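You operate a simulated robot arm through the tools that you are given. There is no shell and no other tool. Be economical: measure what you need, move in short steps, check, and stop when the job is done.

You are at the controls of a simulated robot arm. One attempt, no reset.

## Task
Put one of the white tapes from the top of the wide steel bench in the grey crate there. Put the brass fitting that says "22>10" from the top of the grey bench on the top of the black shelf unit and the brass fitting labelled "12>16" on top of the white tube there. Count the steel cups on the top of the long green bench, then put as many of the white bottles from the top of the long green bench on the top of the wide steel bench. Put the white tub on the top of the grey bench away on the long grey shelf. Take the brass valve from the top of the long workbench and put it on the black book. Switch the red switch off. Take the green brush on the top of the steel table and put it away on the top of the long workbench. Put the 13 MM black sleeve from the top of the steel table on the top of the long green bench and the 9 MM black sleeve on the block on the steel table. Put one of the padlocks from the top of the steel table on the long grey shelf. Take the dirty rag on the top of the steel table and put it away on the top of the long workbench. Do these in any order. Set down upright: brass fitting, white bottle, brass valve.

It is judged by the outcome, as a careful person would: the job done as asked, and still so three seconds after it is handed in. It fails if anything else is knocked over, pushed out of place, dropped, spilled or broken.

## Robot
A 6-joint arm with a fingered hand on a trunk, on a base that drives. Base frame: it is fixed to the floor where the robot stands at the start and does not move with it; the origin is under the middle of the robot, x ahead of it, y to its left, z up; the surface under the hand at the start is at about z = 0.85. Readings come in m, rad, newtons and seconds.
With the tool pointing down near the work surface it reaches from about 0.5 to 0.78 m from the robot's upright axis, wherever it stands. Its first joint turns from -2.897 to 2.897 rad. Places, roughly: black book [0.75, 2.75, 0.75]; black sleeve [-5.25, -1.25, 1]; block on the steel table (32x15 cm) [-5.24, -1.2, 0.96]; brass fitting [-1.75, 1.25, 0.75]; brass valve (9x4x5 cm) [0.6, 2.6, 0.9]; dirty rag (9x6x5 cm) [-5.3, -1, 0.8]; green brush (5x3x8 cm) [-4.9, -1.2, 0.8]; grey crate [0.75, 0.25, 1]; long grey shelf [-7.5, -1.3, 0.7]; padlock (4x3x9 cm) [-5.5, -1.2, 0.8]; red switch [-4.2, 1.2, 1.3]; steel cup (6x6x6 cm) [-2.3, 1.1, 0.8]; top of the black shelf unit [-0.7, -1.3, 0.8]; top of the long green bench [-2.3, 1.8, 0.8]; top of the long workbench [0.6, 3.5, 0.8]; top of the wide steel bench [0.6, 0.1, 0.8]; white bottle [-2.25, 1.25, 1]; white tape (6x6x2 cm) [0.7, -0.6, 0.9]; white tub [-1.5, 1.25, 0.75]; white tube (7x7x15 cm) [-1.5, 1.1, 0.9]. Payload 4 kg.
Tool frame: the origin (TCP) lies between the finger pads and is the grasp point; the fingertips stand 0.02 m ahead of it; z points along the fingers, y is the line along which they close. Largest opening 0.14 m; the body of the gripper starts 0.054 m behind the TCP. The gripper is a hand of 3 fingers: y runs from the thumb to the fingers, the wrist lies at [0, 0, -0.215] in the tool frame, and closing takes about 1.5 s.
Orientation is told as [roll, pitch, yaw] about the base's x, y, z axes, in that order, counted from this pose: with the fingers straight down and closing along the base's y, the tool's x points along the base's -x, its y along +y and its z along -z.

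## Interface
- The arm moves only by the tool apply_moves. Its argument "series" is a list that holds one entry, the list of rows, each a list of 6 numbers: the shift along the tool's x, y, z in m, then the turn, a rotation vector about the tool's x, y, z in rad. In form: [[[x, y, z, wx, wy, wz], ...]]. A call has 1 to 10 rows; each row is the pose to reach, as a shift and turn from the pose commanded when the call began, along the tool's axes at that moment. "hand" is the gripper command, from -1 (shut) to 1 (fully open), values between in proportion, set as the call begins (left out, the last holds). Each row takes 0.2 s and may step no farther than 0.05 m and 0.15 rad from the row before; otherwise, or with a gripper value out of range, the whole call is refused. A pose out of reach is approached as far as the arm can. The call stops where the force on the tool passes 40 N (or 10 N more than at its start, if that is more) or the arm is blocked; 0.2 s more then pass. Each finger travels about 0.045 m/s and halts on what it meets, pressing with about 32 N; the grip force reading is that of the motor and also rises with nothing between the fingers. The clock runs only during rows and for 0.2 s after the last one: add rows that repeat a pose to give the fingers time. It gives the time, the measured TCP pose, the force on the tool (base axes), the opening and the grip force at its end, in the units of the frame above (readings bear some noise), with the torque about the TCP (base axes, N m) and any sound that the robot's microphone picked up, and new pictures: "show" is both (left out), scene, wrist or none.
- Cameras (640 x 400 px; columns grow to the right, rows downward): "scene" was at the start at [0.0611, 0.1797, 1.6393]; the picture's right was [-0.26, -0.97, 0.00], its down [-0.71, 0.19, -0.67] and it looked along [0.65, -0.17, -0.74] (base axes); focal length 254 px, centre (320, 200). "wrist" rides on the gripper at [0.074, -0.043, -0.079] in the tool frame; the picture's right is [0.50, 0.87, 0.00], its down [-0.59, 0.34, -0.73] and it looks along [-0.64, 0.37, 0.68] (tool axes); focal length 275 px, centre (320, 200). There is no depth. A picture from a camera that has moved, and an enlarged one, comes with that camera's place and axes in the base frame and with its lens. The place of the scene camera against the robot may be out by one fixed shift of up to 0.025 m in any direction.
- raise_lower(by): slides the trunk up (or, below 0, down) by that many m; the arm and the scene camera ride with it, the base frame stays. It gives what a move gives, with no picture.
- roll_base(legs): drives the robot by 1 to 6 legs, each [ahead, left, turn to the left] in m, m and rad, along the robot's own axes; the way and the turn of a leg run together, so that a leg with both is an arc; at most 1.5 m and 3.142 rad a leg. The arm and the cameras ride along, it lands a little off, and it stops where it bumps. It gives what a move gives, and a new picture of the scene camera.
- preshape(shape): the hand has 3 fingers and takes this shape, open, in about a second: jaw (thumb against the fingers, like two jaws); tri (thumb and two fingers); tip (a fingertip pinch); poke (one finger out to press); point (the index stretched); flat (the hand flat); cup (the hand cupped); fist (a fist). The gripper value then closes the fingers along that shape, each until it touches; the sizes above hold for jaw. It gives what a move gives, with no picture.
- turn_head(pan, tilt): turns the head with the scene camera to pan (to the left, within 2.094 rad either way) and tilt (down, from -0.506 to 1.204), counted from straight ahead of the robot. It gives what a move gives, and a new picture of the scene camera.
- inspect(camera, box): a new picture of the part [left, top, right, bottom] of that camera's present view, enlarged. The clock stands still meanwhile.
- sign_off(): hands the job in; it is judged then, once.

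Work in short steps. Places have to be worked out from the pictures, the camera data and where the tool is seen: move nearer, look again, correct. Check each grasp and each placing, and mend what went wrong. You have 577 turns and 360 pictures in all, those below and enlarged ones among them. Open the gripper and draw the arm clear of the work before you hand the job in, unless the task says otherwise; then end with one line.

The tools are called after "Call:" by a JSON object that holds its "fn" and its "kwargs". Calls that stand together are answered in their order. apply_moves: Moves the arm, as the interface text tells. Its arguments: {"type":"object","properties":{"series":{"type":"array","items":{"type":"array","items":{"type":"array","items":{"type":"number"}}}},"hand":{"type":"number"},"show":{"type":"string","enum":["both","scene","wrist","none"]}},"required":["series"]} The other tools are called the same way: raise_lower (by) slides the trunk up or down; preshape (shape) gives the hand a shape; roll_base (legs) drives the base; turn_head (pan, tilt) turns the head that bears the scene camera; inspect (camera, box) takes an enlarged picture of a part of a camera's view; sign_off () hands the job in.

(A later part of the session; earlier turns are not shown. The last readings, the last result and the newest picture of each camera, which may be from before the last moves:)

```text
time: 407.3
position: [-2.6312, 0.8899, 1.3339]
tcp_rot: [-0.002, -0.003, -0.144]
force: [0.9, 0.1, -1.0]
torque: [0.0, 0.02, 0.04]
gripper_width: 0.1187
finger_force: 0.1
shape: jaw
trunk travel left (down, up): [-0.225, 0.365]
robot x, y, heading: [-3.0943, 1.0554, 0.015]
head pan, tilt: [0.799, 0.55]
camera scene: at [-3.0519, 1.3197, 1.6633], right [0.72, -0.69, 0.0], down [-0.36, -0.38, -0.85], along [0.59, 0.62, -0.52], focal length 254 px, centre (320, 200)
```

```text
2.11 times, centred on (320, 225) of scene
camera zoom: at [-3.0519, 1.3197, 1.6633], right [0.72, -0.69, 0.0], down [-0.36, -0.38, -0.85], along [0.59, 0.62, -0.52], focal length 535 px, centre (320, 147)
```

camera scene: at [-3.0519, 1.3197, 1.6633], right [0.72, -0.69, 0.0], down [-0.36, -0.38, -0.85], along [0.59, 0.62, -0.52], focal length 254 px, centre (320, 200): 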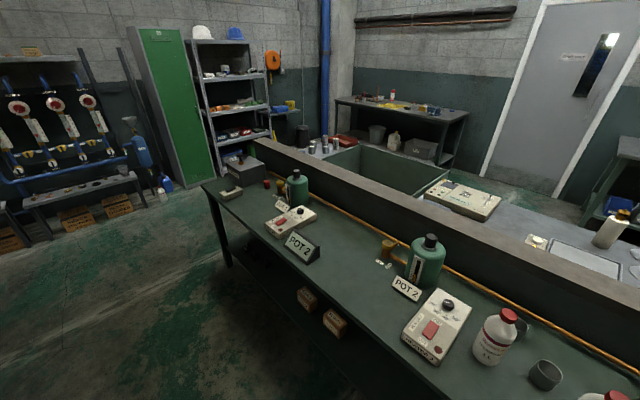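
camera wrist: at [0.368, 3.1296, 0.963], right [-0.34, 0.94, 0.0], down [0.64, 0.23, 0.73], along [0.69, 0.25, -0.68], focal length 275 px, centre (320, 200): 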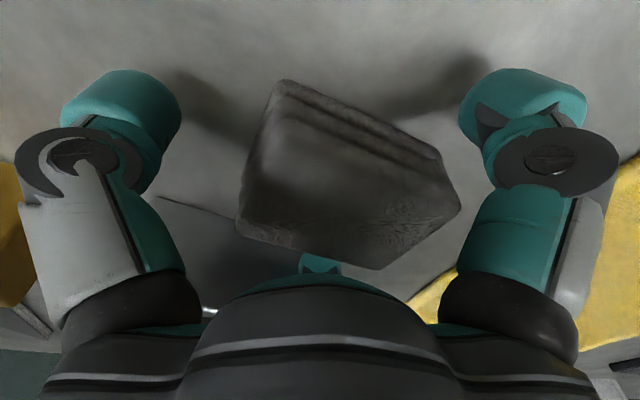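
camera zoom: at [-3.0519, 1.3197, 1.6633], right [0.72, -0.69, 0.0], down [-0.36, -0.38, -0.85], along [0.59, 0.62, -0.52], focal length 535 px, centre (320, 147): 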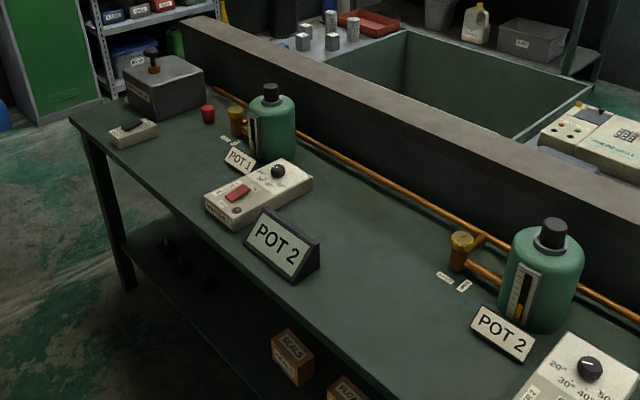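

Two steel cups, so two bottles must go to the wide steel bench. I take the middle bottle first (about (-2.41, 1.045)). Move the hand above it to measure.

Call:
{"fn": "apply_moves", "kwargs": {"series": [[[-0.03, 0.03, 0.0, 0, 0, 0], [-0.06, 0.06, 0.0, 0, 0, 0], [-0.09, 0.09, 0.0, 0, 0, 0], [-0.12, 0.12, 0.01, 0, 0, 0], [-0.15, 0.15, 0.03, 0, 0, 0], [-0.18, 0.175, 0.055, 0, 0, 0], [-0.197, 0.185, 0.095, 0, 0, 0], [-0.197, 0.185, 0.13, 0, 0, 0]]], "hand": 0.4, "show": "wrist"}}

Call:
{"fn": "turn_head", "kwargs": {"pan": 0.0, "tilt": 0.7}}

```text
time: 409.1
position: [-2.4078, 1.0468, 1.2042]
tcp_rot: [-0.002, -0.003, -0.145]
force: [-0.3, 0.1, 0.3]
torque: [0.01, 0.03, 0.0]
gripper_width: 0.0987
finger_force: 0.0
shape: jaw
trunk travel left (down, up): [-0.225, 0.365]
robot x, y, heading: [-3.0982, 1.0566, 0.007]
head pan, tilt: [0.799, 0.55]
camera wrist: at [-2.488, 1.0141, 1.2836], right [-0.37, 0.93, 0.0], down [0.63, 0.25, 0.73], along [0.68, 0.27, -0.68], focal length 275 px, centre (320, 200)
```

wrist: 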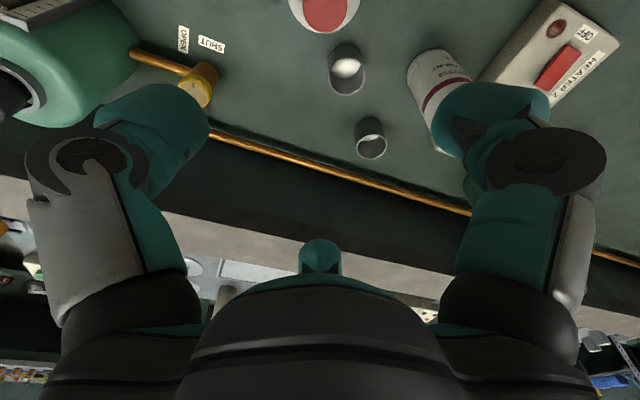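

```text
time: 410.2
position: [-2.4086, 1.0462, 1.205]
tcp_rot: [-0.001, -0.003, -0.143]
force: [-0.4, -0.3, 0.0]
torque: [0.01, 0.01, -0.01]
gripper_width: 0.0983
finger_force: 0.1
shape: jaw
trunk travel left (down, up): [-0.225, 0.365]
robot x, y, heading: [-3.0981, 1.0573, 0.007]
head pan, tilt: [0.0, 0.7]
camera scene: at [-3.0288, 1.2558, 1.6501], right [0.01, -1.0, 0.0], down [-0.64, -0.01, -0.76], along [0.76, 0.01, -0.64], focal length 254 px, centre (320, 200)
```

scene: 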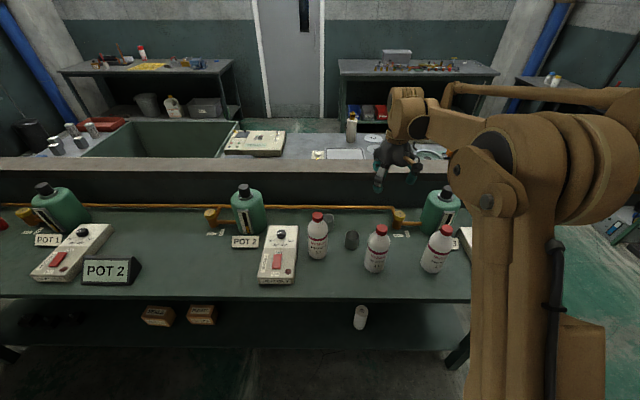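

Cap appears at (-2.432, 1.041). Correct and lower to 1.08.

Call:
{"fn": "apply_moves", "kwargs": {"series": [[[0.01, -0.003, 0.04, 0, 0, 0], [0.021, -0.008, 0.08, 0, 0, 0], [0.021, -0.008, 0.12, 0, 0, 0]]], "show": "wrist"}}

```text
time: 411.0
position: [-2.4304, 1.0411, 1.0835]
tcp_rot: [-0.002, -0.001, -0.143]
force: [-0.1, 0.4, -0.4]
torque: [0.01, 0.04, 0.01]
gripper_width: 0.0987
finger_force: 0.1
shape: jaw
trunk travel left (down, up): [-0.225, 0.365]
robot x, y, heading: [-3.096, 1.056, 0.014]
head pan, tilt: [0.0, 0.7]
camera wrist: at [-2.5102, 1.0076, 1.1631], right [-0.37, 0.93, 0.0], down [0.63, 0.25, 0.73], along [0.68, 0.27, -0.68], focal length 275 px, centre (320, 200)
```

wrist: 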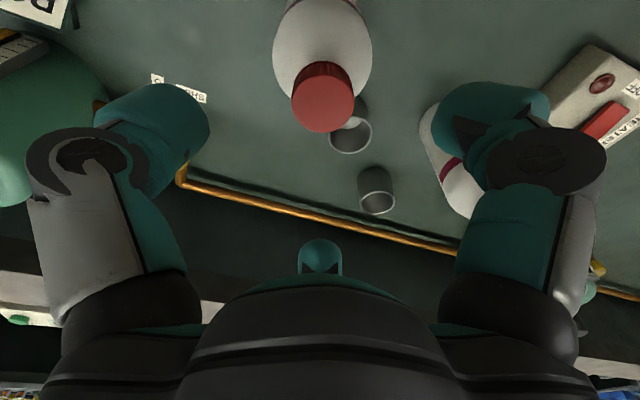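

Cap top at (-2.434, 1.041, 1.006). Descend to TCP 0.983 and grip the cap.

Call:
{"fn": "apply_moves", "kwargs": {"series": [[[0.003, 0, 0.04, 0, 0, 0], [0.003, 0, 0.075, 0, 0, 0], [0.003, 0, 0.1, 0, 0, 0]]], "show": "wrist"}}

Call:
{"fn": "inspect", "kwargs": {"camera": "scene", "box": [320, 170, 440, 290]}}

```text
time: 411.8
position: [-2.4341, 1.0409, 0.9832]
tcp_rot: [-0.001, -0.003, -0.144]
force: [0.8, 0.4, 0.3]
torque: [0.03, -0.01, -0.03]
gripper_width: 0.0984
finger_force: 0.1
shape: jaw
trunk travel left (down, up): [-0.225, 0.365]
robot x, y, heading: [-3.0979, 1.0542, 0.008]
head pan, tilt: [0.0, 0.7]
camera wrist: at [-2.5134, 1.0083, 1.0628], right [-0.37, 0.93, 0.0], down [0.63, 0.25, 0.73], along [0.68, 0.27, -0.68], focal length 275 px, centre (320, 200)
```

wrist: 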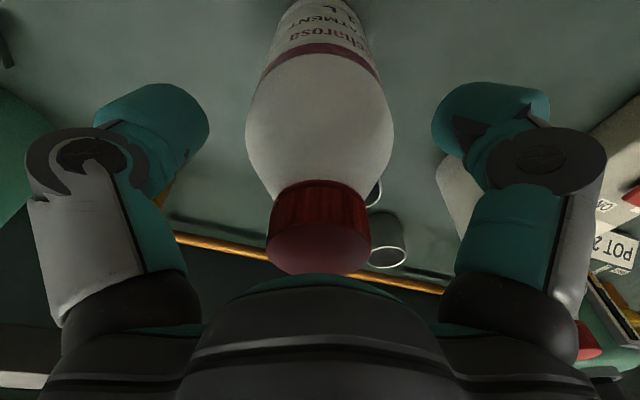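

```text
3.33 times, centred on (380, 230) of scene
camera zoom: at [-3.0281, 1.2557, 1.6501], right [0.01, -1.0, 0.0], down [-0.64, -0.01, -0.76], along [0.76, 0.01, -0.64], focal length 848 px, centre (120, 100)
```

zoom: 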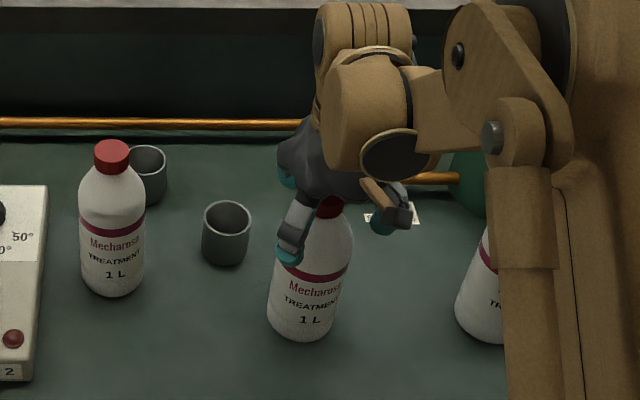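

Aligned on the cap. Close.

Call:
{"fn": "apply_moves", "kwargs": {"series": [[[0, 0, 0, 0, 0, 0], [0, 0, 0, 0, 0, 0], [0, 0, 0, 0, 0, 0], [0, 0, 0, 0, 0, 0], [0, 0, 0, 0, 0, 0], [0, 0, 0, 0, 0, 0], [0, 0, 0, 0, 0, 0]]], "hand": -0.9, "show": "wrist"}}

Call:
{"fn": "apply_moves", "kwargs": {"series": [[[0, 0, -0.01, 0, 0, 0], [0, 0, -0.02, 0, 0, 0]]], "show": "wrist"}}

```text
time: 413.4
position: [-2.4339, 1.0405, 0.9849]
tcp_rot: [-0.001, -0.003, -0.143]
force: [2.6, 0.6, 6.7]
torque: [0.32, -0.11, -0.06]
gripper_width: 0.0427
finger_force: 31.4
shape: jaw
trunk travel left (down, up): [-0.225, 0.365]
robot x, y, heading: [-3.0983, 1.0581, 0.012]
head pan, tilt: [0.0, 0.7]
camera wrist: at [-2.514, 1.0084, 1.0636], right [-0.37, 0.93, 0.0], down [0.63, 0.25, 0.74], along [0.68, 0.27, -0.68], focal length 275 px, centre (320, 200)
```

wrist: 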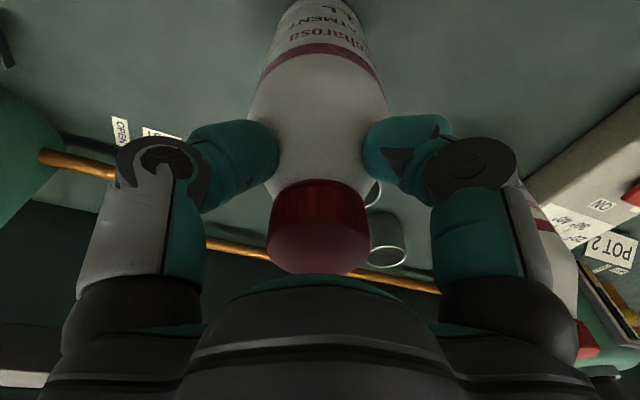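

```text
time: 414.0
position: [-2.434, 1.0404, 1.0035]
tcp_rot: [-0.002, 0.0, -0.144]
force: [-0.3, 0.3, -9.6]
torque: [0.02, -0.02, -0.02]
gripper_width: 0.0369
finger_force: 31.8
shape: jaw
trunk travel left (down, up): [-0.225, 0.365]
robot x, y, heading: [-3.0965, 1.0547, 0.008]
head pan, tilt: [0.0, 0.7]
camera wrist: at [-2.5135, 1.0077, 1.083], right [-0.37, 0.93, 0.0], down [0.63, 0.25, 0.73], along [0.68, 0.27, -0.68], focal length 275 px, centre (320, 200)
```

wrist: 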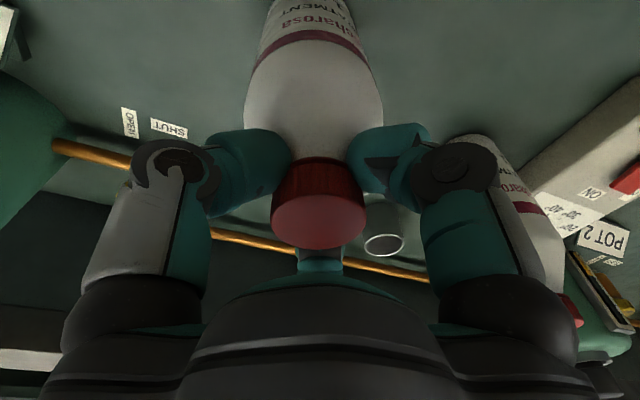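

It is now held at the neck under the cap, weight -9.6 N. Lift further.

Call:
{"fn": "apply_moves", "kwargs": {"series": [[[0, 0, -0.03, 0, 0, 0], [0, 0, -0.06, 0, 0, 0], [0, 0, -0.1, 0, 0, 0], [0, 0, -0.14, 0, 0, 0], [0, 0, -0.18, 0, 0, 0], [0, 0, -0.22, 0, 0, 0]]]}}

```text
time: 415.4
position: [-2.4358, 1.0422, 1.2257]
tcp_rot: [-0.003, -0.002, -0.141]
force: [-0.3, -0.2, -10.2]
torque: [0.1, 0.03, 0.03]
gripper_width: 0.0372
finger_force: 32.0
shape: jaw
trunk travel left (down, up): [-0.225, 0.365]
robot x, y, heading: [-3.0992, 1.056, 0.011]
head pan, tilt: [0.0, 0.7]
camera scene: at [-3.0285, 1.2558, 1.6501], right [0.01, -1.0, 0.0], down [-0.64, -0.01, -0.76], along [0.76, 0.01, -0.64], focal length 254 px, centre (320, 200)
camera wrist: at [-2.5144, 1.0091, 1.3054], right [-0.37, 0.93, 0.0], down [0.63, 0.25, 0.73], along [0.68, 0.27, -0.68], focal length 275 px, centre (320, 200)
```

scene: 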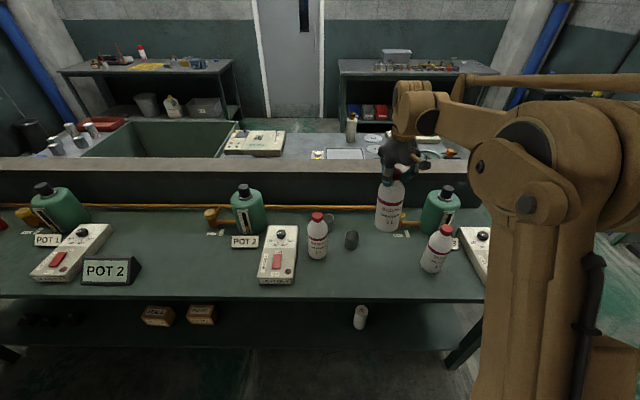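
wrist: 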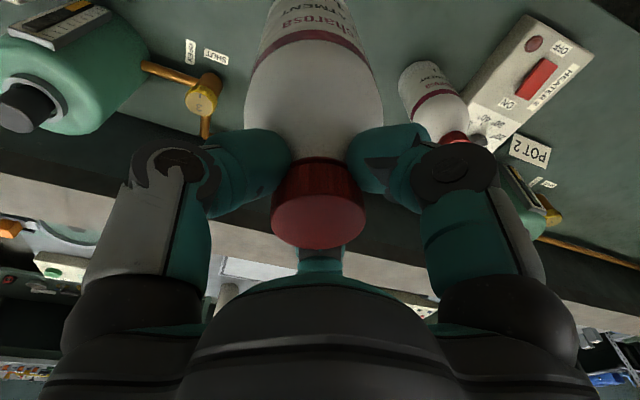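

Secure. Retract and carry it to the wide steel bench.

Call:
{"fn": "apply_moves", "kwargs": {"series": [[[0.04, 0, 0, 0, 0, 0], [0.08, 0, 0, 0, 0, 0], [0.12, 0, 0, 0, 0, 0], [0.15, 0, 0, 0, 0, 0]]], "show": "none"}}

Call:
{"fn": "roll_base", "kwargs": {"legs": [[0, -1.3, -0.01], [1.2, 0, 0], [1.2, 0, 0], [0, 0.75, 0], [0.3, 0, 0]]}}

```text
time: 416.4
position: [-2.5834, 1.0638, 1.2247]
tcp_rot: [-0.003, -0.002, -0.142]
force: [-1.2, 0.2, -9.4]
torque: [0.08, 0.02, 0.01]
gripper_width: 0.0372
finger_force: 32.0
shape: jaw
trunk travel left (down, up): [-0.225, 0.365]
robot x, y, heading: [-3.0975, 1.054, 0.009]
head pan, tilt: [0.0, 0.7]
```

```text
time: 439.7
position: [0.1295, 0.5025, 1.2235]
tcp_rot: [-0.001, -0.001, -0.155]
force: [0.9, -0.7, -9.4]
torque: [0.01, 0.01, -0.07]
gripper_width: 0.0374
finger_force: 31.7
shape: jaw
trunk travel left (down, up): [-0.225, 0.365]
robot x, y, heading: [-0.3851, 0.5019, -0.001]
head pan, tilt: [0.0, 0.7]
camera scene: at [-0.3136, 0.7008, 1.65], right [0.0, -1.0, 0.0], down [-0.65, 0.0, -0.76], along [0.76, 0.0, -0.65], focal length 254 px, centre (320, 200)
```

scene: 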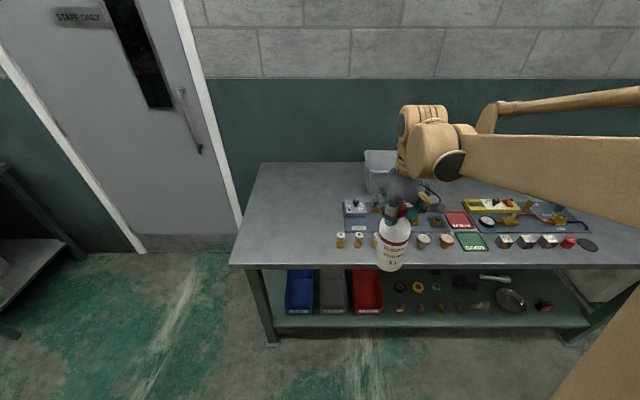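

Free area on the bench's left end (x 0.3–0.85, y 0.72–0.98). Slide 0.25 m left and forward 0.27 m.

Call:
{"fn": "roll_base", "kwargs": {"legs": [[0, 0.25, 0], [0.27, 0, 0]]}}

```text
time: 443.0
position: [0.3988, 0.751, 1.2234]
tcp_rot: [-0.001, -0.002, -0.158]
force: [1.9, -0.2, -10.2]
torque: [0.05, 0.0, -0.04]
gripper_width: 0.0372
finger_force: 32.0
shape: jaw
trunk travel left (down, up): [-0.225, 0.365]
robot x, y, heading: [-0.1123, 0.7476, -0.001]
head pan, tilt: [0.0, 0.7]
camera scene: at [-0.0433, 0.9501, 1.65], right [0.0, -1.0, 0.0], down [-0.65, 0.0, -0.76], along [0.76, 0.0, -0.65], focal length 254 px, centre (320, 200)
```

scene: 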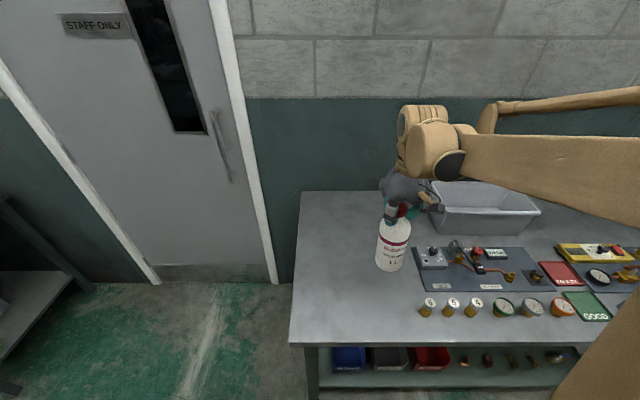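

Place it at (0.62, 0.90). Move over and lower to 1.10.

Call:
{"fn": "apply_moves", "kwargs": {"series": [[[-0.033, 0.03, 0, 0, 0, 0], [-0.066, 0.06, 0, 0, 0, 0], [-0.099, 0.09, 0, 0, 0, 0], [-0.132, 0.12, 0, 0, 0, 0], [-0.165, 0.15, 0, 0, 0, 0], [-0.195, 0.182, 0, 0, 0, 0], [-0.195, 0.182, 0.04, 0, 0, 0], [-0.195, 0.182, 0.08, 0, 0, 0], [-0.195, 0.182, 0.12, 0, 0, 0]]], "show": "scene"}}

Call:
{"fn": "inspect", "kwargs": {"camera": "scene", "box": [290, 150, 450, 290]}}

```text
time: 445.0
position: [0.6212, 0.9024, 1.1034]
tcp_rot: [-0.003, -0.001, -0.157]
force: [-0.7, 0.0, -10.2]
torque: [0.06, -0.01, 0.01]
gripper_width: 0.0372
finger_force: 31.7
shape: jaw
trunk travel left (down, up): [-0.225, 0.365]
robot x, y, heading: [-0.1194, 0.7517, -0.0]
head pan, tilt: [0.0, 0.7]
camera scene: at [-0.0436, 0.9504, 1.6499], right [0.0, -1.0, 0.0], down [-0.65, 0.0, -0.76], along [0.76, 0.0, -0.65], focal length 254 px, centre (320, 200)
```

scene: 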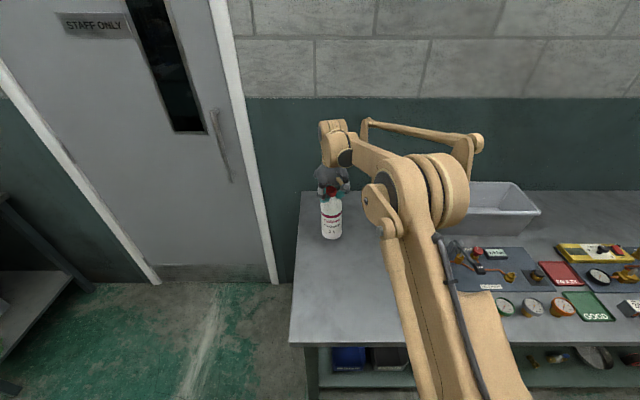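

```text
2.86 times, centred on (370, 220) of scene
camera zoom: at [-0.0436, 0.9504, 1.6499], right [0.0, -1.0, 0.0], down [-0.65, 0.0, -0.76], along [0.76, 0.0, -0.65], focal length 726 px, centre (177, 143)
```

zoom: 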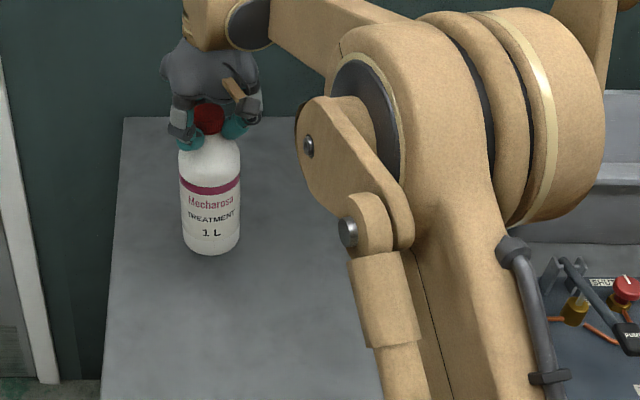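

Hanging straight over a clear spot. Lower further.

Call:
{"fn": "apply_moves", "kwargs": {"series": [[[0, 0, 0.015, 0, 0, 0], [0, 0, 0.03, 0, 0, 0]]], "show": "none"}}

Call:
{"fn": "apply_moves", "kwargs": {"series": [[[0, 0, 0.005, 0, 0, 0], [0, 0, 0.01, 0, 0, 0]]], "show": "none"}}

Call:
{"fn": "apply_moves", "kwargs": {"series": [[[0, 0, 0.005, 0, 0, 0]]], "show": "none"}}

```text
time: 445.6
position: [0.62, 0.9019, 1.0737]
tcp_rot: [-0.002, 0.0, -0.156]
force: [0.7, -0.2, -10.5]
torque: [0.08, 0.01, 0.0]
gripper_width: 0.0372
finger_force: 31.9
shape: jaw
trunk travel left (down, up): [-0.225, 0.365]
robot x, y, heading: [-0.1135, 0.7503, -0.005]
head pan, tilt: [0.0, 0.7]
```

```text
time: 446.2
position: [0.6211, 0.9009, 1.0639]
tcp_rot: [-0.001, -0.002, -0.157]
force: [0.1, 0.6, -9.9]
torque: [0.11, -0.02, -0.03]
gripper_width: 0.037
finger_force: 32.0
shape: jaw
trunk travel left (down, up): [-0.225, 0.365]
robot x, y, heading: [-0.1133, 0.7502, -0.004]
head pan, tilt: [0.0, 0.7]
```

```text
time: 446.6
position: [0.6197, 0.901, 1.0591]
tcp_rot: [-0.004, -0.004, -0.157]
force: [-0.1, -0.3, -10.0]
torque: [0.05, 0.0, -0.02]
gripper_width: 0.0372
finger_force: 31.7
shape: jaw
trunk travel left (down, up): [-0.225, 0.365]
robot x, y, heading: [-0.1159, 0.7501, -0.002]
head pan, tilt: [0.0, 0.7]
```

Call:
{"fn": "apply_moves", "kwargs": {"series": [[[0, 0, 0.004, 0, 0, 0], [0, 0, 0.007, 0, 0, 0]]], "show": "none"}}

Call:
{"fn": "apply_moves", "kwargs": {"series": [[[0, 0, 0.004, 0, 0, 0]]], "show": "none"}}

Call:
{"fn": "apply_moves", "kwargs": {"series": [[[0, 0, 0.004, 0, 0, 0]]], "show": "none"}}

```text
time: 447.2
position: [0.6208, 0.901, 1.0522]
tcp_rot: [-0.001, 0.001, -0.158]
force: [-0.2, -0.3, -9.3]
torque: [0.08, 0.01, 0.01]
gripper_width: 0.0374
finger_force: 32.6
shape: jaw
trunk travel left (down, up): [-0.225, 0.365]
robot x, y, heading: [-0.1168, 0.748, -0.006]
head pan, tilt: [0.0, 0.7]
```

```text
time: 447.6
position: [0.6198, 0.8994, 1.0488]
tcp_rot: [-0.003, -0.003, -0.157]
force: [0.2, -0.4, -2.4]
torque: [0.12, -0.19, 0.02]
gripper_width: 0.0372
finger_force: 32.0
shape: jaw
trunk travel left (down, up): [-0.225, 0.365]
robot x, y, heading: [-0.1127, 0.7509, -0.004]
head pan, tilt: [0.0, 0.7]
```

```text
time: 448.0
position: [0.6187, 0.8988, 1.0466]
tcp_rot: [0.002, -0.003, -0.157]
force: [1.2, -3.7, 29.9]
torque: [0.29, -0.22, -0.04]
gripper_width: 0.0385
finger_force: 31.9
shape: jaw
trunk travel left (down, up): [-0.225, 0.365]
robot x, y, heading: [-0.1151, 0.7472, -0.005]
head pan, tilt: [0.0, 0.7]
```

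Standing on the bench. Ease up 3 mm, open, rise.

Call:
{"fn": "apply_moves", "kwargs": {"series": [[[0, 0, -0.003, 0, 0, 0]]], "show": "none"}}

Call:
{"fn": "apply_moves", "kwargs": {"series": [[[0, 0, 0, 0, 0, 0], [0, 0, 0, 0, 0, 0], [0, 0, 0, 0, 0, 0], [0, 0, 0, 0, 0, 0], [0, 0, 0, 0, 0, 0]]], "hand": 0.3, "show": "wrist"}}

Call:
{"fn": "apply_moves", "kwargs": {"series": [[[0, 0, -0.03, 0, 0, 0], [0, 0, -0.06, 0, 0, 0], [0, 0, -0.1, 0, 0, 0], [0, 0, -0.14, 0, 0, 0], [0, 0, -0.18, 0, 0, 0]]], "show": "scene"}}

```text
time: 448.4
position: [0.6192, 0.8998, 1.0481]
tcp_rot: [-0.002, -0.001, -0.158]
force: [0.0, -3.0, 9.3]
torque: [0.02, -0.05, -0.02]
gripper_width: 0.0384
finger_force: 32.3
shape: jaw
trunk travel left (down, up): [-0.225, 0.365]
robot x, y, heading: [-0.1148, 0.7517, -0.005]
head pan, tilt: [0.0, 0.7]
```

```text
time: 449.6
position: [0.6208, 0.9003, 1.0485]
tcp_rot: [-0.001, -0.001, -0.157]
force: [0.1, 0.0, 0.2]
torque: [-0.01, 0.03, 0.03]
gripper_width: 0.0905
finger_force: 0.0
shape: jaw
trunk travel left (down, up): [-0.225, 0.365]
robot x, y, heading: [-0.1185, 0.7467, -0.007]
head pan, tilt: [0.0, 0.7]
camera wrist: at [0.5395, 0.8685, 1.1268], right [-0.36, 0.93, 0.0], down [0.63, 0.24, 0.74], along [0.69, 0.26, -0.68], focal length 275 px, centre (320, 200)
```

wrist: 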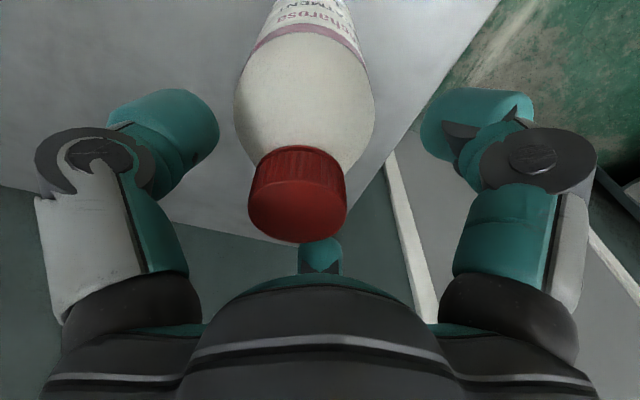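

```text
time: 450.8
position: [0.6182, 0.9006, 1.2276]
tcp_rot: [-0.002, -0.002, -0.158]
force: [-1.1, 0.8, 0.1]
torque: [-0.01, -0.02, -0.01]
gripper_width: 0.0903
finger_force: 0.0
shape: jaw
trunk travel left (down, up): [-0.225, 0.365]
robot x, y, heading: [-0.1164, 0.751, -0.006]
head pan, tilt: [0.0, 0.7]
camera scene: at [-0.0461, 0.9501, 1.6501], right [0.0, -1.0, 0.0], down [-0.64, 0.0, -0.76], along [0.76, 0.0, -0.64], focal length 254 px, centre (320, 200)
```

scene: 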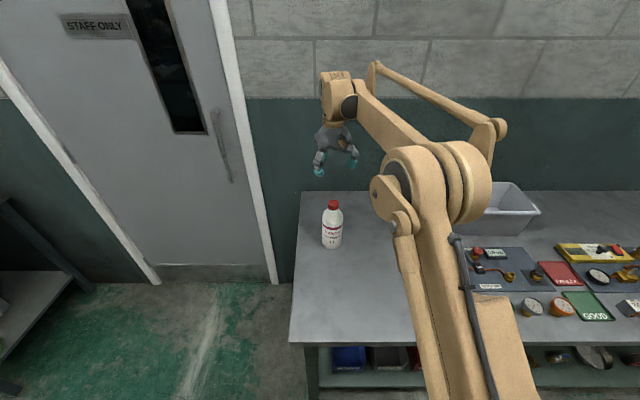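

First bottle stands. Retract and go for the second (near (-2.41, 0.815)).

Call:
{"fn": "apply_moves", "kwargs": {"series": [[[0.04, -0.03, 0, 0, 0, 0], [0.08, -0.06, 0, 0, 0, 0], [0.12, -0.09, 0, 0, 0, 0], [0.15, -0.12, 0, 0, 0, 0]]], "show": "none"}}

Call:
{"fn": "roll_base", "kwargs": {"legs": [[-0.55, 0, 0.006], [0, -1.0, 0], [-1.2, 0, 0], [-1.25, 0, 0], [0, 1.1, 0]]}}

```text
time: 451.8
position: [0.4505, 0.8062, 1.2275]
tcp_rot: [-0.001, -0.003, -0.159]
force: [0.8, -0.7, 0.7]
torque: [0.01, -0.03, 0.0]
gripper_width: 0.0902
finger_force: 0.2
shape: jaw
trunk travel left (down, up): [-0.225, 0.365]
robot x, y, heading: [-0.117, 0.7491, -0.003]
head pan, tilt: [0.0, 0.7]
```

```text
time: 476.6
position: [-2.5625, 0.9172, 1.2269]
tcp_rot: [-0.001, -0.001, -0.15]
force: [0.1, 0.4, 0.2]
torque: [0.03, -0.01, 0.0]
gripper_width: 0.0904
finger_force: 0.1
shape: jaw
trunk travel left (down, up): [-0.225, 0.365]
robot x, y, heading: [-3.1304, 0.8563, 0.009]
head pan, tilt: [0.0, 0.7]
camera scene: at [-3.0605, 1.0578, 1.65], right [0.0, -1.0, 0.0], down [-0.64, 0.0, -0.76], along [0.76, 0.0, -0.64], focal length 254 px, centre (320, 200)
```

scene: 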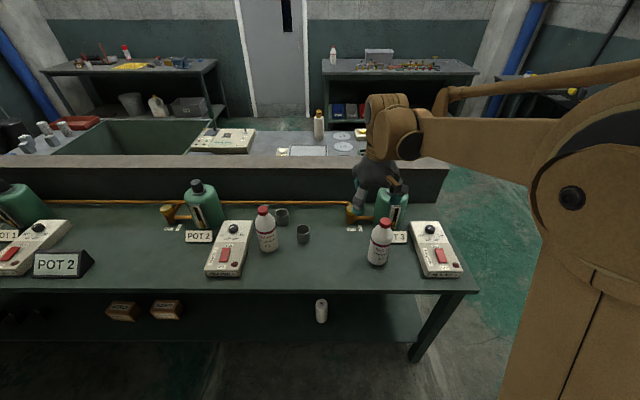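

Second bottle's cap is near (-2.437, 0.814). Move above and measure.

Call:
{"fn": "apply_moves", "kwargs": {"series": [[[-0.035, -0.02, 0, 0, 0, 0], [-0.07, -0.042, 0, 0, 0, 0], [-0.105, -0.064, 0, 0, 0, 0], [-0.1395, -0.083, 0.02, 0, 0, 0], [-0.1395, -0.083, 0.065, 0, 0, 0], [-0.1395, -0.083, 0.11, 0, 0, 0], [-0.1395, -0.083, 0.14, 0, 0, 0]]], "show": "wrist"}}

```text
time: 478.2
position: [-2.4364, 0.814, 1.087]
tcp_rot: [-0.001, -0.003, -0.15]
force: [-0.4, 0.8, 0.2]
torque: [0.05, 0.0, 0.0]
gripper_width: 0.0907
finger_force: 0.1
shape: jaw
trunk travel left (down, up): [-0.225, 0.365]
robot x, y, heading: [-3.1257, 0.8549, 0.005]
head pan, tilt: [0.0, 0.7]
camera wrist: at [-2.5159, 0.7816, 1.1664], right [-0.37, 0.93, 0.0], down [0.63, 0.25, 0.74], along [0.68, 0.27, -0.68], focal length 275 px, centre (320, 200)
```

wrist: 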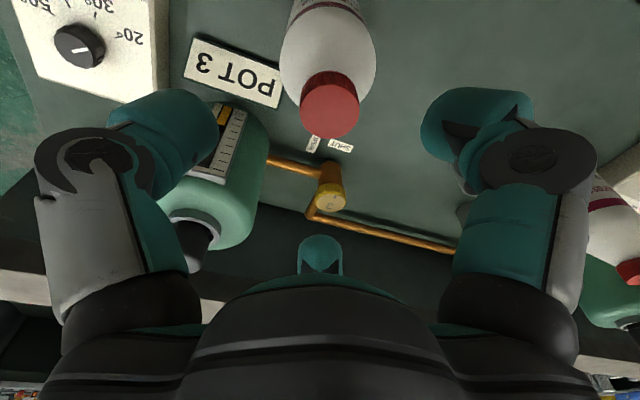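

Cap at (-2.434, 0.821). Descend to 0.995, where the fingers meet the neck under the cap, and close.

Call:
{"fn": "apply_moves", "kwargs": {"series": [[[-0.001, 0.007, 0.04, 0, 0, 0], [-0.001, 0.007, 0.075, 0, 0, 0], [-0.001, 0.007, 0.092, 0, 0, 0]]], "show": "wrist"}}

Call:
{"fn": "apply_moves", "kwargs": {"series": [[[0, 0, 0, 0, 0, 0], [0, 0, 0, 0, 0, 0], [0, 0, 0, 0, 0, 0], [0, 0, 0, 0, 0, 0], [0, 0, 0, 0, 0, 0], [0, 0, 0, 0, 0, 0]]], "hand": -0.9, "show": "wrist"}}

```text
time: 479.0
position: [-2.4328, 0.8204, 0.9947]
tcp_rot: [-0.001, -0.001, -0.15]
force: [-0.6, 1.0, 0.1]
torque: [0.0, -0.01, -0.01]
gripper_width: 0.0905
finger_force: 0.0
shape: jaw
trunk travel left (down, up): [-0.225, 0.365]
robot x, y, heading: [-3.1323, 0.857, 0.003]
head pan, tilt: [0.0, 0.7]
camera wrist: at [-2.5135, 0.7888, 1.0742], right [-0.37, 0.93, 0.0], down [0.63, 0.25, 0.74], along [0.68, 0.27, -0.68], focal length 275 px, centre (320, 200)
```

wrist: 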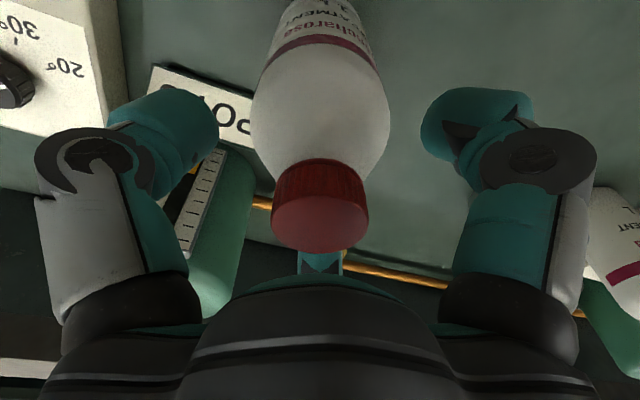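

```text
time: 480.4
position: [-2.4334, 0.8209, 0.996]
tcp_rot: [-0.003, -0.002, -0.151]
force: [1.3, 0.1, 5.2]
torque: [0.27, -0.06, -0.05]
gripper_width: 0.0312
finger_force: 31.6
shape: jaw
trunk travel left (down, up): [-0.225, 0.365]
robot x, y, heading: [-3.1287, 0.8549, 0.002]
head pan, tilt: [0.0, 0.7]
camera wrist: at [-2.5139, 0.7886, 1.075], right [-0.37, 0.93, 0.0], down [0.63, 0.25, 0.74], along [0.69, 0.27, -0.68], focal length 275 px, centre (320, 200)
```

wrist: 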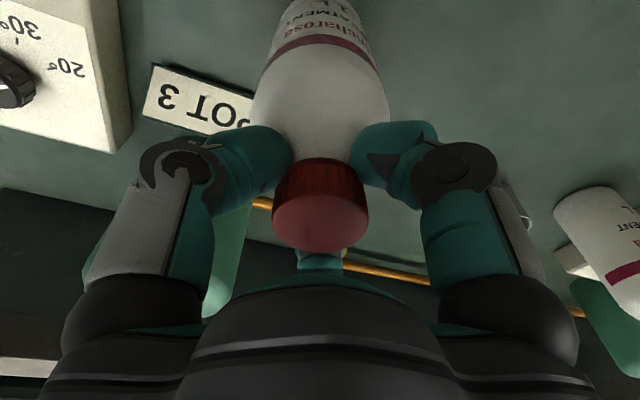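

Gripped at the neck. Lift gently, then retract.

Call:
{"fn": "apply_moves", "kwargs": {"series": [[[0, 0, -0.015, 0, 0, 0], [0, 0, -0.04, 0, 0, 0], [0, 0, -0.08, 0, 0, 0], [0, 0, -0.12, 0, 0, 0], [0, 0, -0.16, 0, 0, 0], [0, 0, -0.2, 0, 0, 0], [0, 0, -0.23, 0, 0, 0]]]}}

Call:
{"fn": "apply_moves", "kwargs": {"series": [[[0.04, 0.01, 0, 0, 0, 0], [0.08, 0.02, 0, 0, 0, 0], [0.12, 0.03, 0, 0, 0, 0], [0.16, 0.04, 0, 0, 0, 0]]], "show": "none"}}

```text
time: 482.0
position: [-2.4339, 0.8204, 1.2267]
tcp_rot: [0.0, -0.002, -0.151]
force: [-0.5, -0.3, -10.6]
torque: [0.04, 0.0, 0.0]
gripper_width: 0.0297
finger_force: 31.5
shape: jaw
trunk travel left (down, up): [-0.225, 0.365]
robot x, y, heading: [-3.1308, 0.8528, 0.01]
head pan, tilt: [0.0, 0.7]
camera scene: at [-3.0598, 1.0572, 1.6501], right [0.0, -1.0, 0.0], down [-0.64, 0.0, -0.76], along [0.76, 0.0, -0.64], focal length 254 px, centre (320, 200)
camera wrist: at [-2.5141, 0.7887, 1.3055], right [-0.37, 0.93, 0.0], down [0.63, 0.25, 0.73], along [0.68, 0.27, -0.68], focal length 275 px, centre (320, 200)
```

scene: 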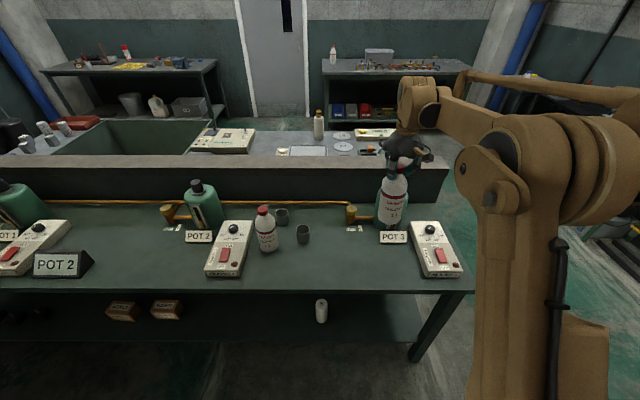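
wrist: 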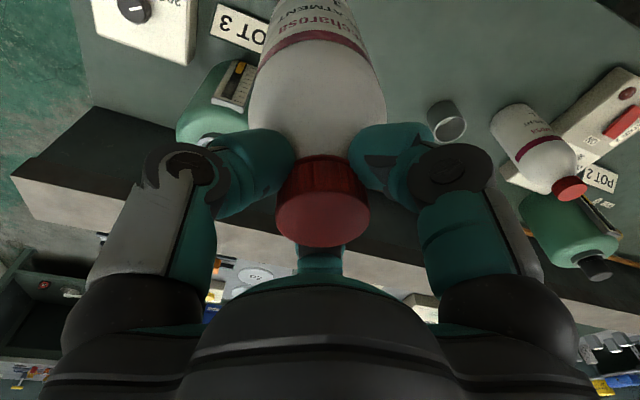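

```text
time: 483.0
position: [-2.5877, 0.8845, 1.2256]
tcp_rot: [-0.001, -0.002, -0.148]
force: [-0.3, -0.3, -10.2]
torque: [0.07, -0.01, -0.02]
gripper_width: 0.0293
finger_force: 31.7
shape: jaw
trunk travel left (down, up): [-0.225, 0.365]
robot x, y, heading: [-3.1286, 0.8572, 0.005]
head pan, tilt: [0.0, 0.7]
```

Drive to the steel bench with the second bottle.

Call:
{"fn": "roll_base", "kwargs": {"legs": [[0, -1.1, -0.005], [1.2, 0, 0], [1.2, 0, 0], [0, 0.95, 0], [0.6, 0, 0]]}}

```text
time: 507.5
position: [0.3762, 0.7616, 1.2251]
tcp_rot: [-0.001, 0.0, -0.133]
force: [0.5, -0.3, -10.1]
torque: [0.03, -0.02, 0.04]
gripper_width: 0.0296
finger_force: 31.6
shape: jaw
trunk travel left (down, up): [-0.225, 0.365]
robot x, y, heading: [-0.1668, 0.7267, 0.018]
head pan, tilt: [0.0, 0.7]
camera scene: at [-0.0981, 0.9272, 1.65], right [0.02, -1.0, 0.0], down [-0.65, -0.01, -0.76], along [0.76, 0.01, -0.65], focal length 254 px, centre (320, 200)
```

scene: 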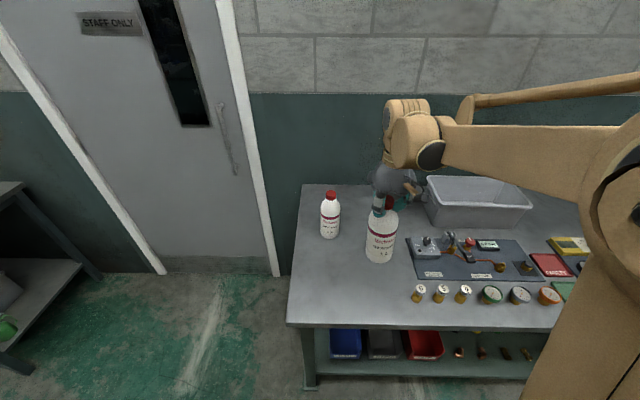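

Place it at (0.50, 0.77), well clear of the first bottle. Move over and lower to 1.07.

Call:
{"fn": "apply_moves", "kwargs": {"series": [[[-0.04, 0.008, 0, 0, 0, 0], [-0.08, 0.016, 0, 0, 0, 0], [-0.122, 0.0244, 0, 0, 0, 0], [-0.122, 0.0244, 0.04, 0, 0, 0], [-0.122, 0.0244, 0.08, 0, 0, 0], [-0.122, 0.0244, 0.12, 0, 0, 0], [-0.122, 0.0244, 0.155, 0, 0, 0]]]}}

```text
time: 509.1
position: [0.5035, 0.7694, 1.0686]
tcp_rot: [-0.001, 0.0, -0.135]
force: [0.7, -0.8, -10.7]
torque: [0.06, -0.02, -0.01]
gripper_width: 0.0293
finger_force: 32.4
shape: jaw
trunk travel left (down, up): [-0.225, 0.365]
robot x, y, heading: [-0.1641, 0.7244, 0.018]
head pan, tilt: [0.0, 0.7]
camera scene: at [-0.0975, 0.9273, 1.65], right [0.02, -1.0, 0.0], down [-0.65, -0.01, -0.76], along [0.76, 0.01, -0.65], focal length 254 px, centre (320, 200)
camera wrist: at [0.4224, 0.7363, 1.1484], right [-0.38, 0.93, 0.0], down [0.63, 0.26, 0.73], along [0.68, 0.28, -0.68], focal length 275 px, centre (320, 200)
```

scene: 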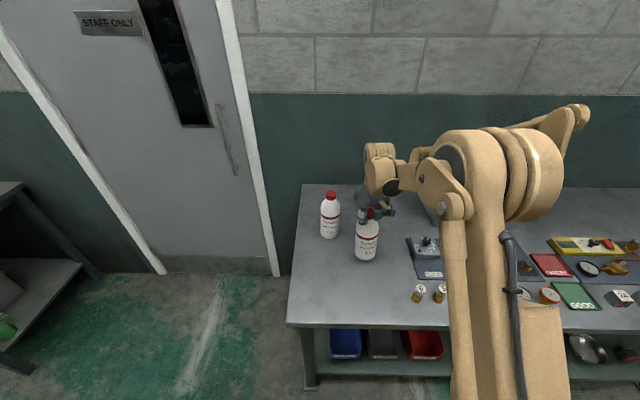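
wrist: 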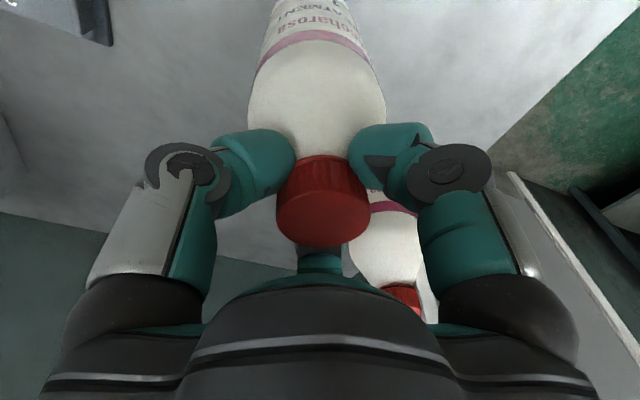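

Clear of the first bottle. Lower to contact.

Call:
{"fn": "apply_moves", "kwargs": {"series": [[[0, 0, 0.006, 0, 0, 0], [0, 0, 0.012, 0, 0, 0]]], "show": "none"}}

Call:
{"fn": "apply_moves", "kwargs": {"series": [[[0, 0, 0.004, 0, 0, 0]]], "show": "none"}}

Call:
{"fn": "apply_moves", "kwargs": {"series": [[[0, 0, 0.004, 0, 0, 0]]], "show": "none"}}

```text
time: 509.7
position: [0.5002, 0.7695, 1.0567]
tcp_rot: [-0.003, -0.001, -0.135]
force: [0.8, -0.6, -9.9]
torque: [0.04, -0.01, -0.02]
gripper_width: 0.0292
finger_force: 32.3
shape: jaw
trunk travel left (down, up): [-0.225, 0.365]
robot x, y, heading: [-0.1662, 0.7266, 0.02]
head pan, tilt: [0.0, 0.7]
```

```text
time: 510.1
position: [0.5007, 0.769, 1.0524]
tcp_rot: [-0.003, -0.003, -0.136]
force: [-0.4, 0.7, -10.3]
torque: [0.08, 0.04, 0.0]
gripper_width: 0.0296
finger_force: 31.8
shape: jaw
trunk travel left (down, up): [-0.225, 0.365]
robot x, y, heading: [-0.17, 0.7254, 0.018]
head pan, tilt: [0.0, 0.7]
```

```text
time: 510.5
position: [0.5015, 0.7684, 1.0489]
tcp_rot: [-0.002, -0.001, -0.136]
force: [0.0, 0.2, -9.6]
torque: [0.04, -0.03, -0.01]
gripper_width: 0.0294
finger_force: 32.3
shape: jaw
trunk travel left (down, up): [-0.225, 0.365]
robot x, y, heading: [-0.1652, 0.7283, 0.023]
head pan, tilt: [0.0, 0.7]
```

Call:
{"fn": "apply_moves", "kwargs": {"series": [[[0, 0, 0.003, 0, 0, 0]]], "show": "none"}}

Call:
{"fn": "apply_moves", "kwargs": {"series": [[[0, 0, 0.003, 0, 0, 0]]], "show": "none"}}

```text
time: 510.9
position: [0.499, 0.7683, 1.05]
tcp_rot: [0.0, -0.004, -0.135]
force: [2.3, -2.2, 21.4]
torque: [0.41, -0.3, -0.06]
gripper_width: 0.0295
finger_force: 32.0
shape: jaw
trunk travel left (down, up): [-0.225, 0.365]
robot x, y, heading: [-0.168, 0.7274, 0.019]
head pan, tilt: [0.0, 0.7]
```

```text
time: 511.3
position: [0.4987, 0.7666, 1.0481]
tcp_rot: [-0.003, -0.005, -0.135]
force: [1.0, -1.4, 30.9]
torque: [0.52, -0.07, 0.01]
gripper_width: 0.0299
finger_force: 32.4
shape: jaw
trunk travel left (down, up): [-0.225, 0.365]
robot x, y, heading: [-0.1696, 0.7256, 0.017]
head pan, tilt: [0.0, 0.7]
stopped in row 1: the force on the tool passed its limit at 44 N (the readings are from after the stop); the commanded pose is now the measured one
```

Contact. Ease up, open, rise.

Call:
{"fn": "apply_moves", "kwargs": {"series": [[[0, 0, -0.002, 0, 0, 0]]], "show": "none"}}

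Call:
{"fn": "apply_moves", "kwargs": {"series": [[[0, 0, 0, 0, 0, 0], [0, 0, 0, 0, 0, 0], [0, 0, 0, 0, 0, 0], [0, 0, 0, 0, 0, 0], [0, 0, 0, 0, 0, 0]]], "hand": 0.25, "show": "none"}}

Call:
{"fn": "apply_moves", "kwargs": {"series": [[[0, 0, -0.03, 0, 0, 0], [0, 0, -0.06, 0, 0, 0], [0, 0, -0.1, 0, 0, 0], [0, 0, -0.14, 0, 0, 0], [0, 0, -0.18, 0, 0, 0]]], "show": "scene"}}

```text
time: 511.7
position: [0.4991, 0.768, 1.0482]
tcp_rot: [-0.001, -0.003, -0.134]
force: [-0.1, -1.8, 15.7]
torque: [0.3, -0.01, 0.0]
gripper_width: 0.0297
finger_force: 31.8
shape: jaw
trunk travel left (down, up): [-0.225, 0.365]
robot x, y, heading: [-0.1679, 0.7291, 0.019]
head pan, tilt: [0.0, 0.7]
```

```text
time: 512.9
position: [0.5012, 0.7685, 1.0477]
tcp_rot: [-0.003, -0.002, -0.135]
force: [0.0, -0.1, -0.6]
torque: [-0.01, 0.02, -0.02]
gripper_width: 0.0869
finger_force: 0.2
shape: jaw
trunk travel left (down, up): [-0.225, 0.365]
robot x, y, heading: [-0.1693, 0.7295, 0.018]
head pan, tilt: [0.0, 0.7]
```

```text
time: 514.1
position: [0.4991, 0.7668, 1.2288]
tcp_rot: [-0.002, -0.005, -0.135]
force: [0.1, 0.1, -0.5]
torque: [0.02, 0.01, -0.02]
gripper_width: 0.0872
finger_force: 0.0
shape: jaw
trunk travel left (down, up): [-0.225, 0.365]
robot x, y, heading: [-0.1683, 0.7231, 0.014]
head pan, tilt: [0.0, 0.7]
camera scene: at [-0.1003, 0.927, 1.6501], right [0.02, -1.0, 0.0], down [-0.64, -0.01, -0.77], along [0.76, 0.01, -0.64], focal length 254 px, centre (320, 200)
```

scene: 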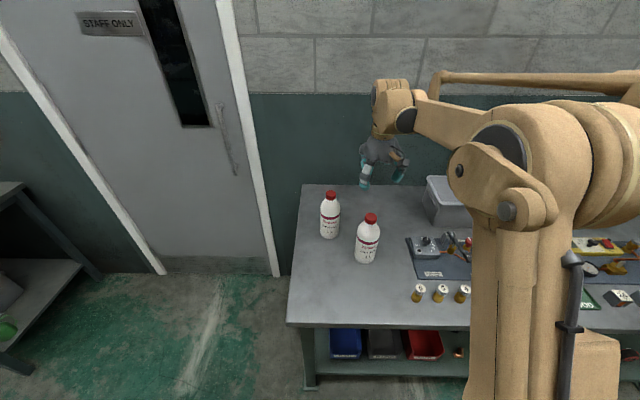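

Both bottles stand on the steel bench. Next the 13 MM sleeve: drive back along the aisle to the steel table.

Call:
{"fn": "apply_moves", "kwargs": {"series": [[[0.04, 0.0, 0, 0, 0, 0], [0.08, 0, 0, 0, 0, 0], [0.12, 0, 0, 0, 0, 0], [0.15, 0, 0, 0, 0, 0]]], "show": "none"}}

Call:
{"fn": "roll_base", "kwargs": {"legs": [[-0.5, 0, -0.016], [0, -0.97, 0], [-1.4, 0, 0], [-1.4, 0, 0], [-1.4, 0, 0], [-0.25, 0, 0]]}}

Call:
{"fn": "roll_base", "kwargs": {"legs": [[0, 0, -1.571]]}}

```text
time: 515.1
position: [0.3515, 0.788, 1.2286]
tcp_rot: [-0.001, -0.005, -0.135]
force: [0.2, 0.0, 0.5]
torque: [0.03, -0.03, 0.01]
gripper_width: 0.0871
finger_force: 0.0
shape: jaw
trunk travel left (down, up): [-0.225, 0.365]
robot x, y, heading: [-0.1621, 0.725, 0.017]
head pan, tilt: [0.0, 0.7]
```

```text
time: 543.9
position: [-4.6227, -0.2546, 1.229]
tcp_rot: [-0.001, -0.004, -0.132]
force: [-0.3, -0.6, -0.2]
torque: [0.03, -0.02, -0.04]
gripper_width: 0.087
finger_force: 0.0
shape: jaw
trunk travel left (down, up): [-0.225, 0.365]
robot x, y, heading: [-5.1397, -0.3149, 0.02]
head pan, tilt: [0.0, 0.7]
camera scene: at [-5.0739, -0.1167, 1.6502], right [0.02, -1.0, 0.0], down [-0.64, -0.01, -0.77], along [0.77, 0.02, -0.64], focal length 254 px, centre (320, 200)
```

scene: 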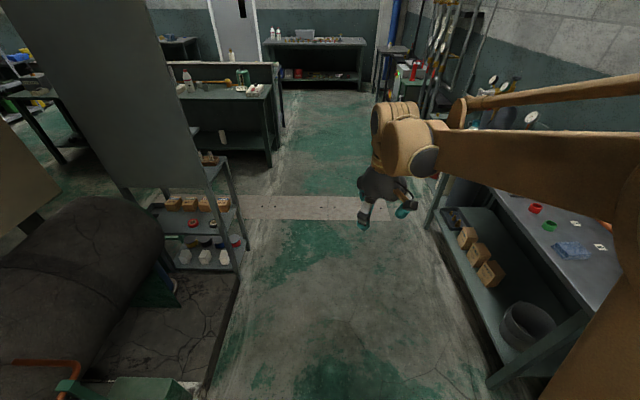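

```text
time: 548.1
position: [-5.0696, -0.8348, 1.2272]
tcp_rot: [-0.002, -0.005, -1.696]
force: [-0.2, 0.9, 0.1]
torque: [0.04, 0.01, -0.01]
gripper_width: 0.087
finger_force: 0.1
shape: jaw
trunk travel left (down, up): [-0.225, 0.365]
robot x, y, heading: [-5.1368, -0.3178, -1.539]
head pan, tilt: [0.0, 0.7]
camera scene: at [-4.9418, -0.3679, 1.6501], right [-1.0, -0.03, 0.0], down [-0.02, 0.64, -0.76], along [0.02, -0.76, -0.64], focal length 254 px, centre (320, 200)
```

scene: 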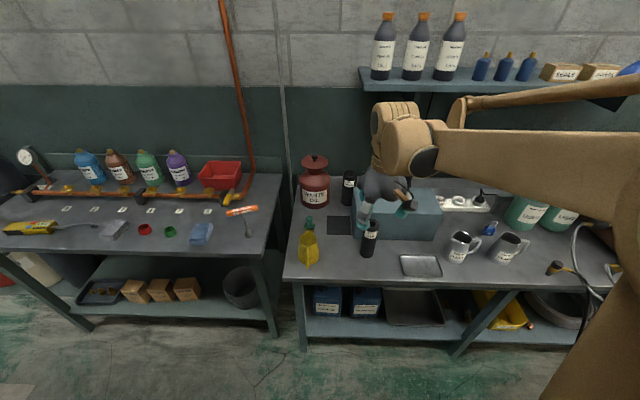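

13 MM sleeve at about (-5.116, -1.02). Bring the hand above it.

Call:
{"fn": "apply_moves", "kwargs": {"series": [[[-0.045, -0.005, 0.01, 0, 0, 0], [-0.09, -0.01, 0.02, 0, 0, 0], [-0.135, -0.016, 0.04, 0, 0, 0], [-0.17, -0.02, 0.07, 0, 0, 0], [-0.189, -0.0225, 0.11, 0, 0, 0], [-0.189, -0.0225, 0.15, 0, 0, 0]]], "hand": 0.4, "show": "wrist"}}

```text
time: 549.5
position: [-5.1159, -1.021, 1.0781]
tcp_rot: [-0.003, -0.003, -1.697]
force: [-0.1, 0.0, 0.0]
torque: [-0.01, 0.01, -0.02]
gripper_width: 0.0976
finger_force: 0.0
shape: jaw
trunk travel left (down, up): [-0.225, 0.365]
robot x, y, heading: [-5.1355, -0.316, -1.542]
head pan, tilt: [0.0, 0.7]
camera wrist: at [-5.1492, -0.944, 1.1572], right [0.92, 0.39, 0.0], down [0.27, -0.62, 0.74], along [0.28, -0.68, -0.68], focal length 275 px, centre (320, 200)
```

wrist: 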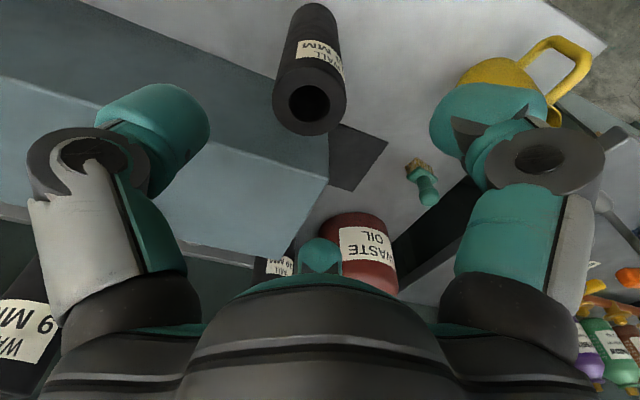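

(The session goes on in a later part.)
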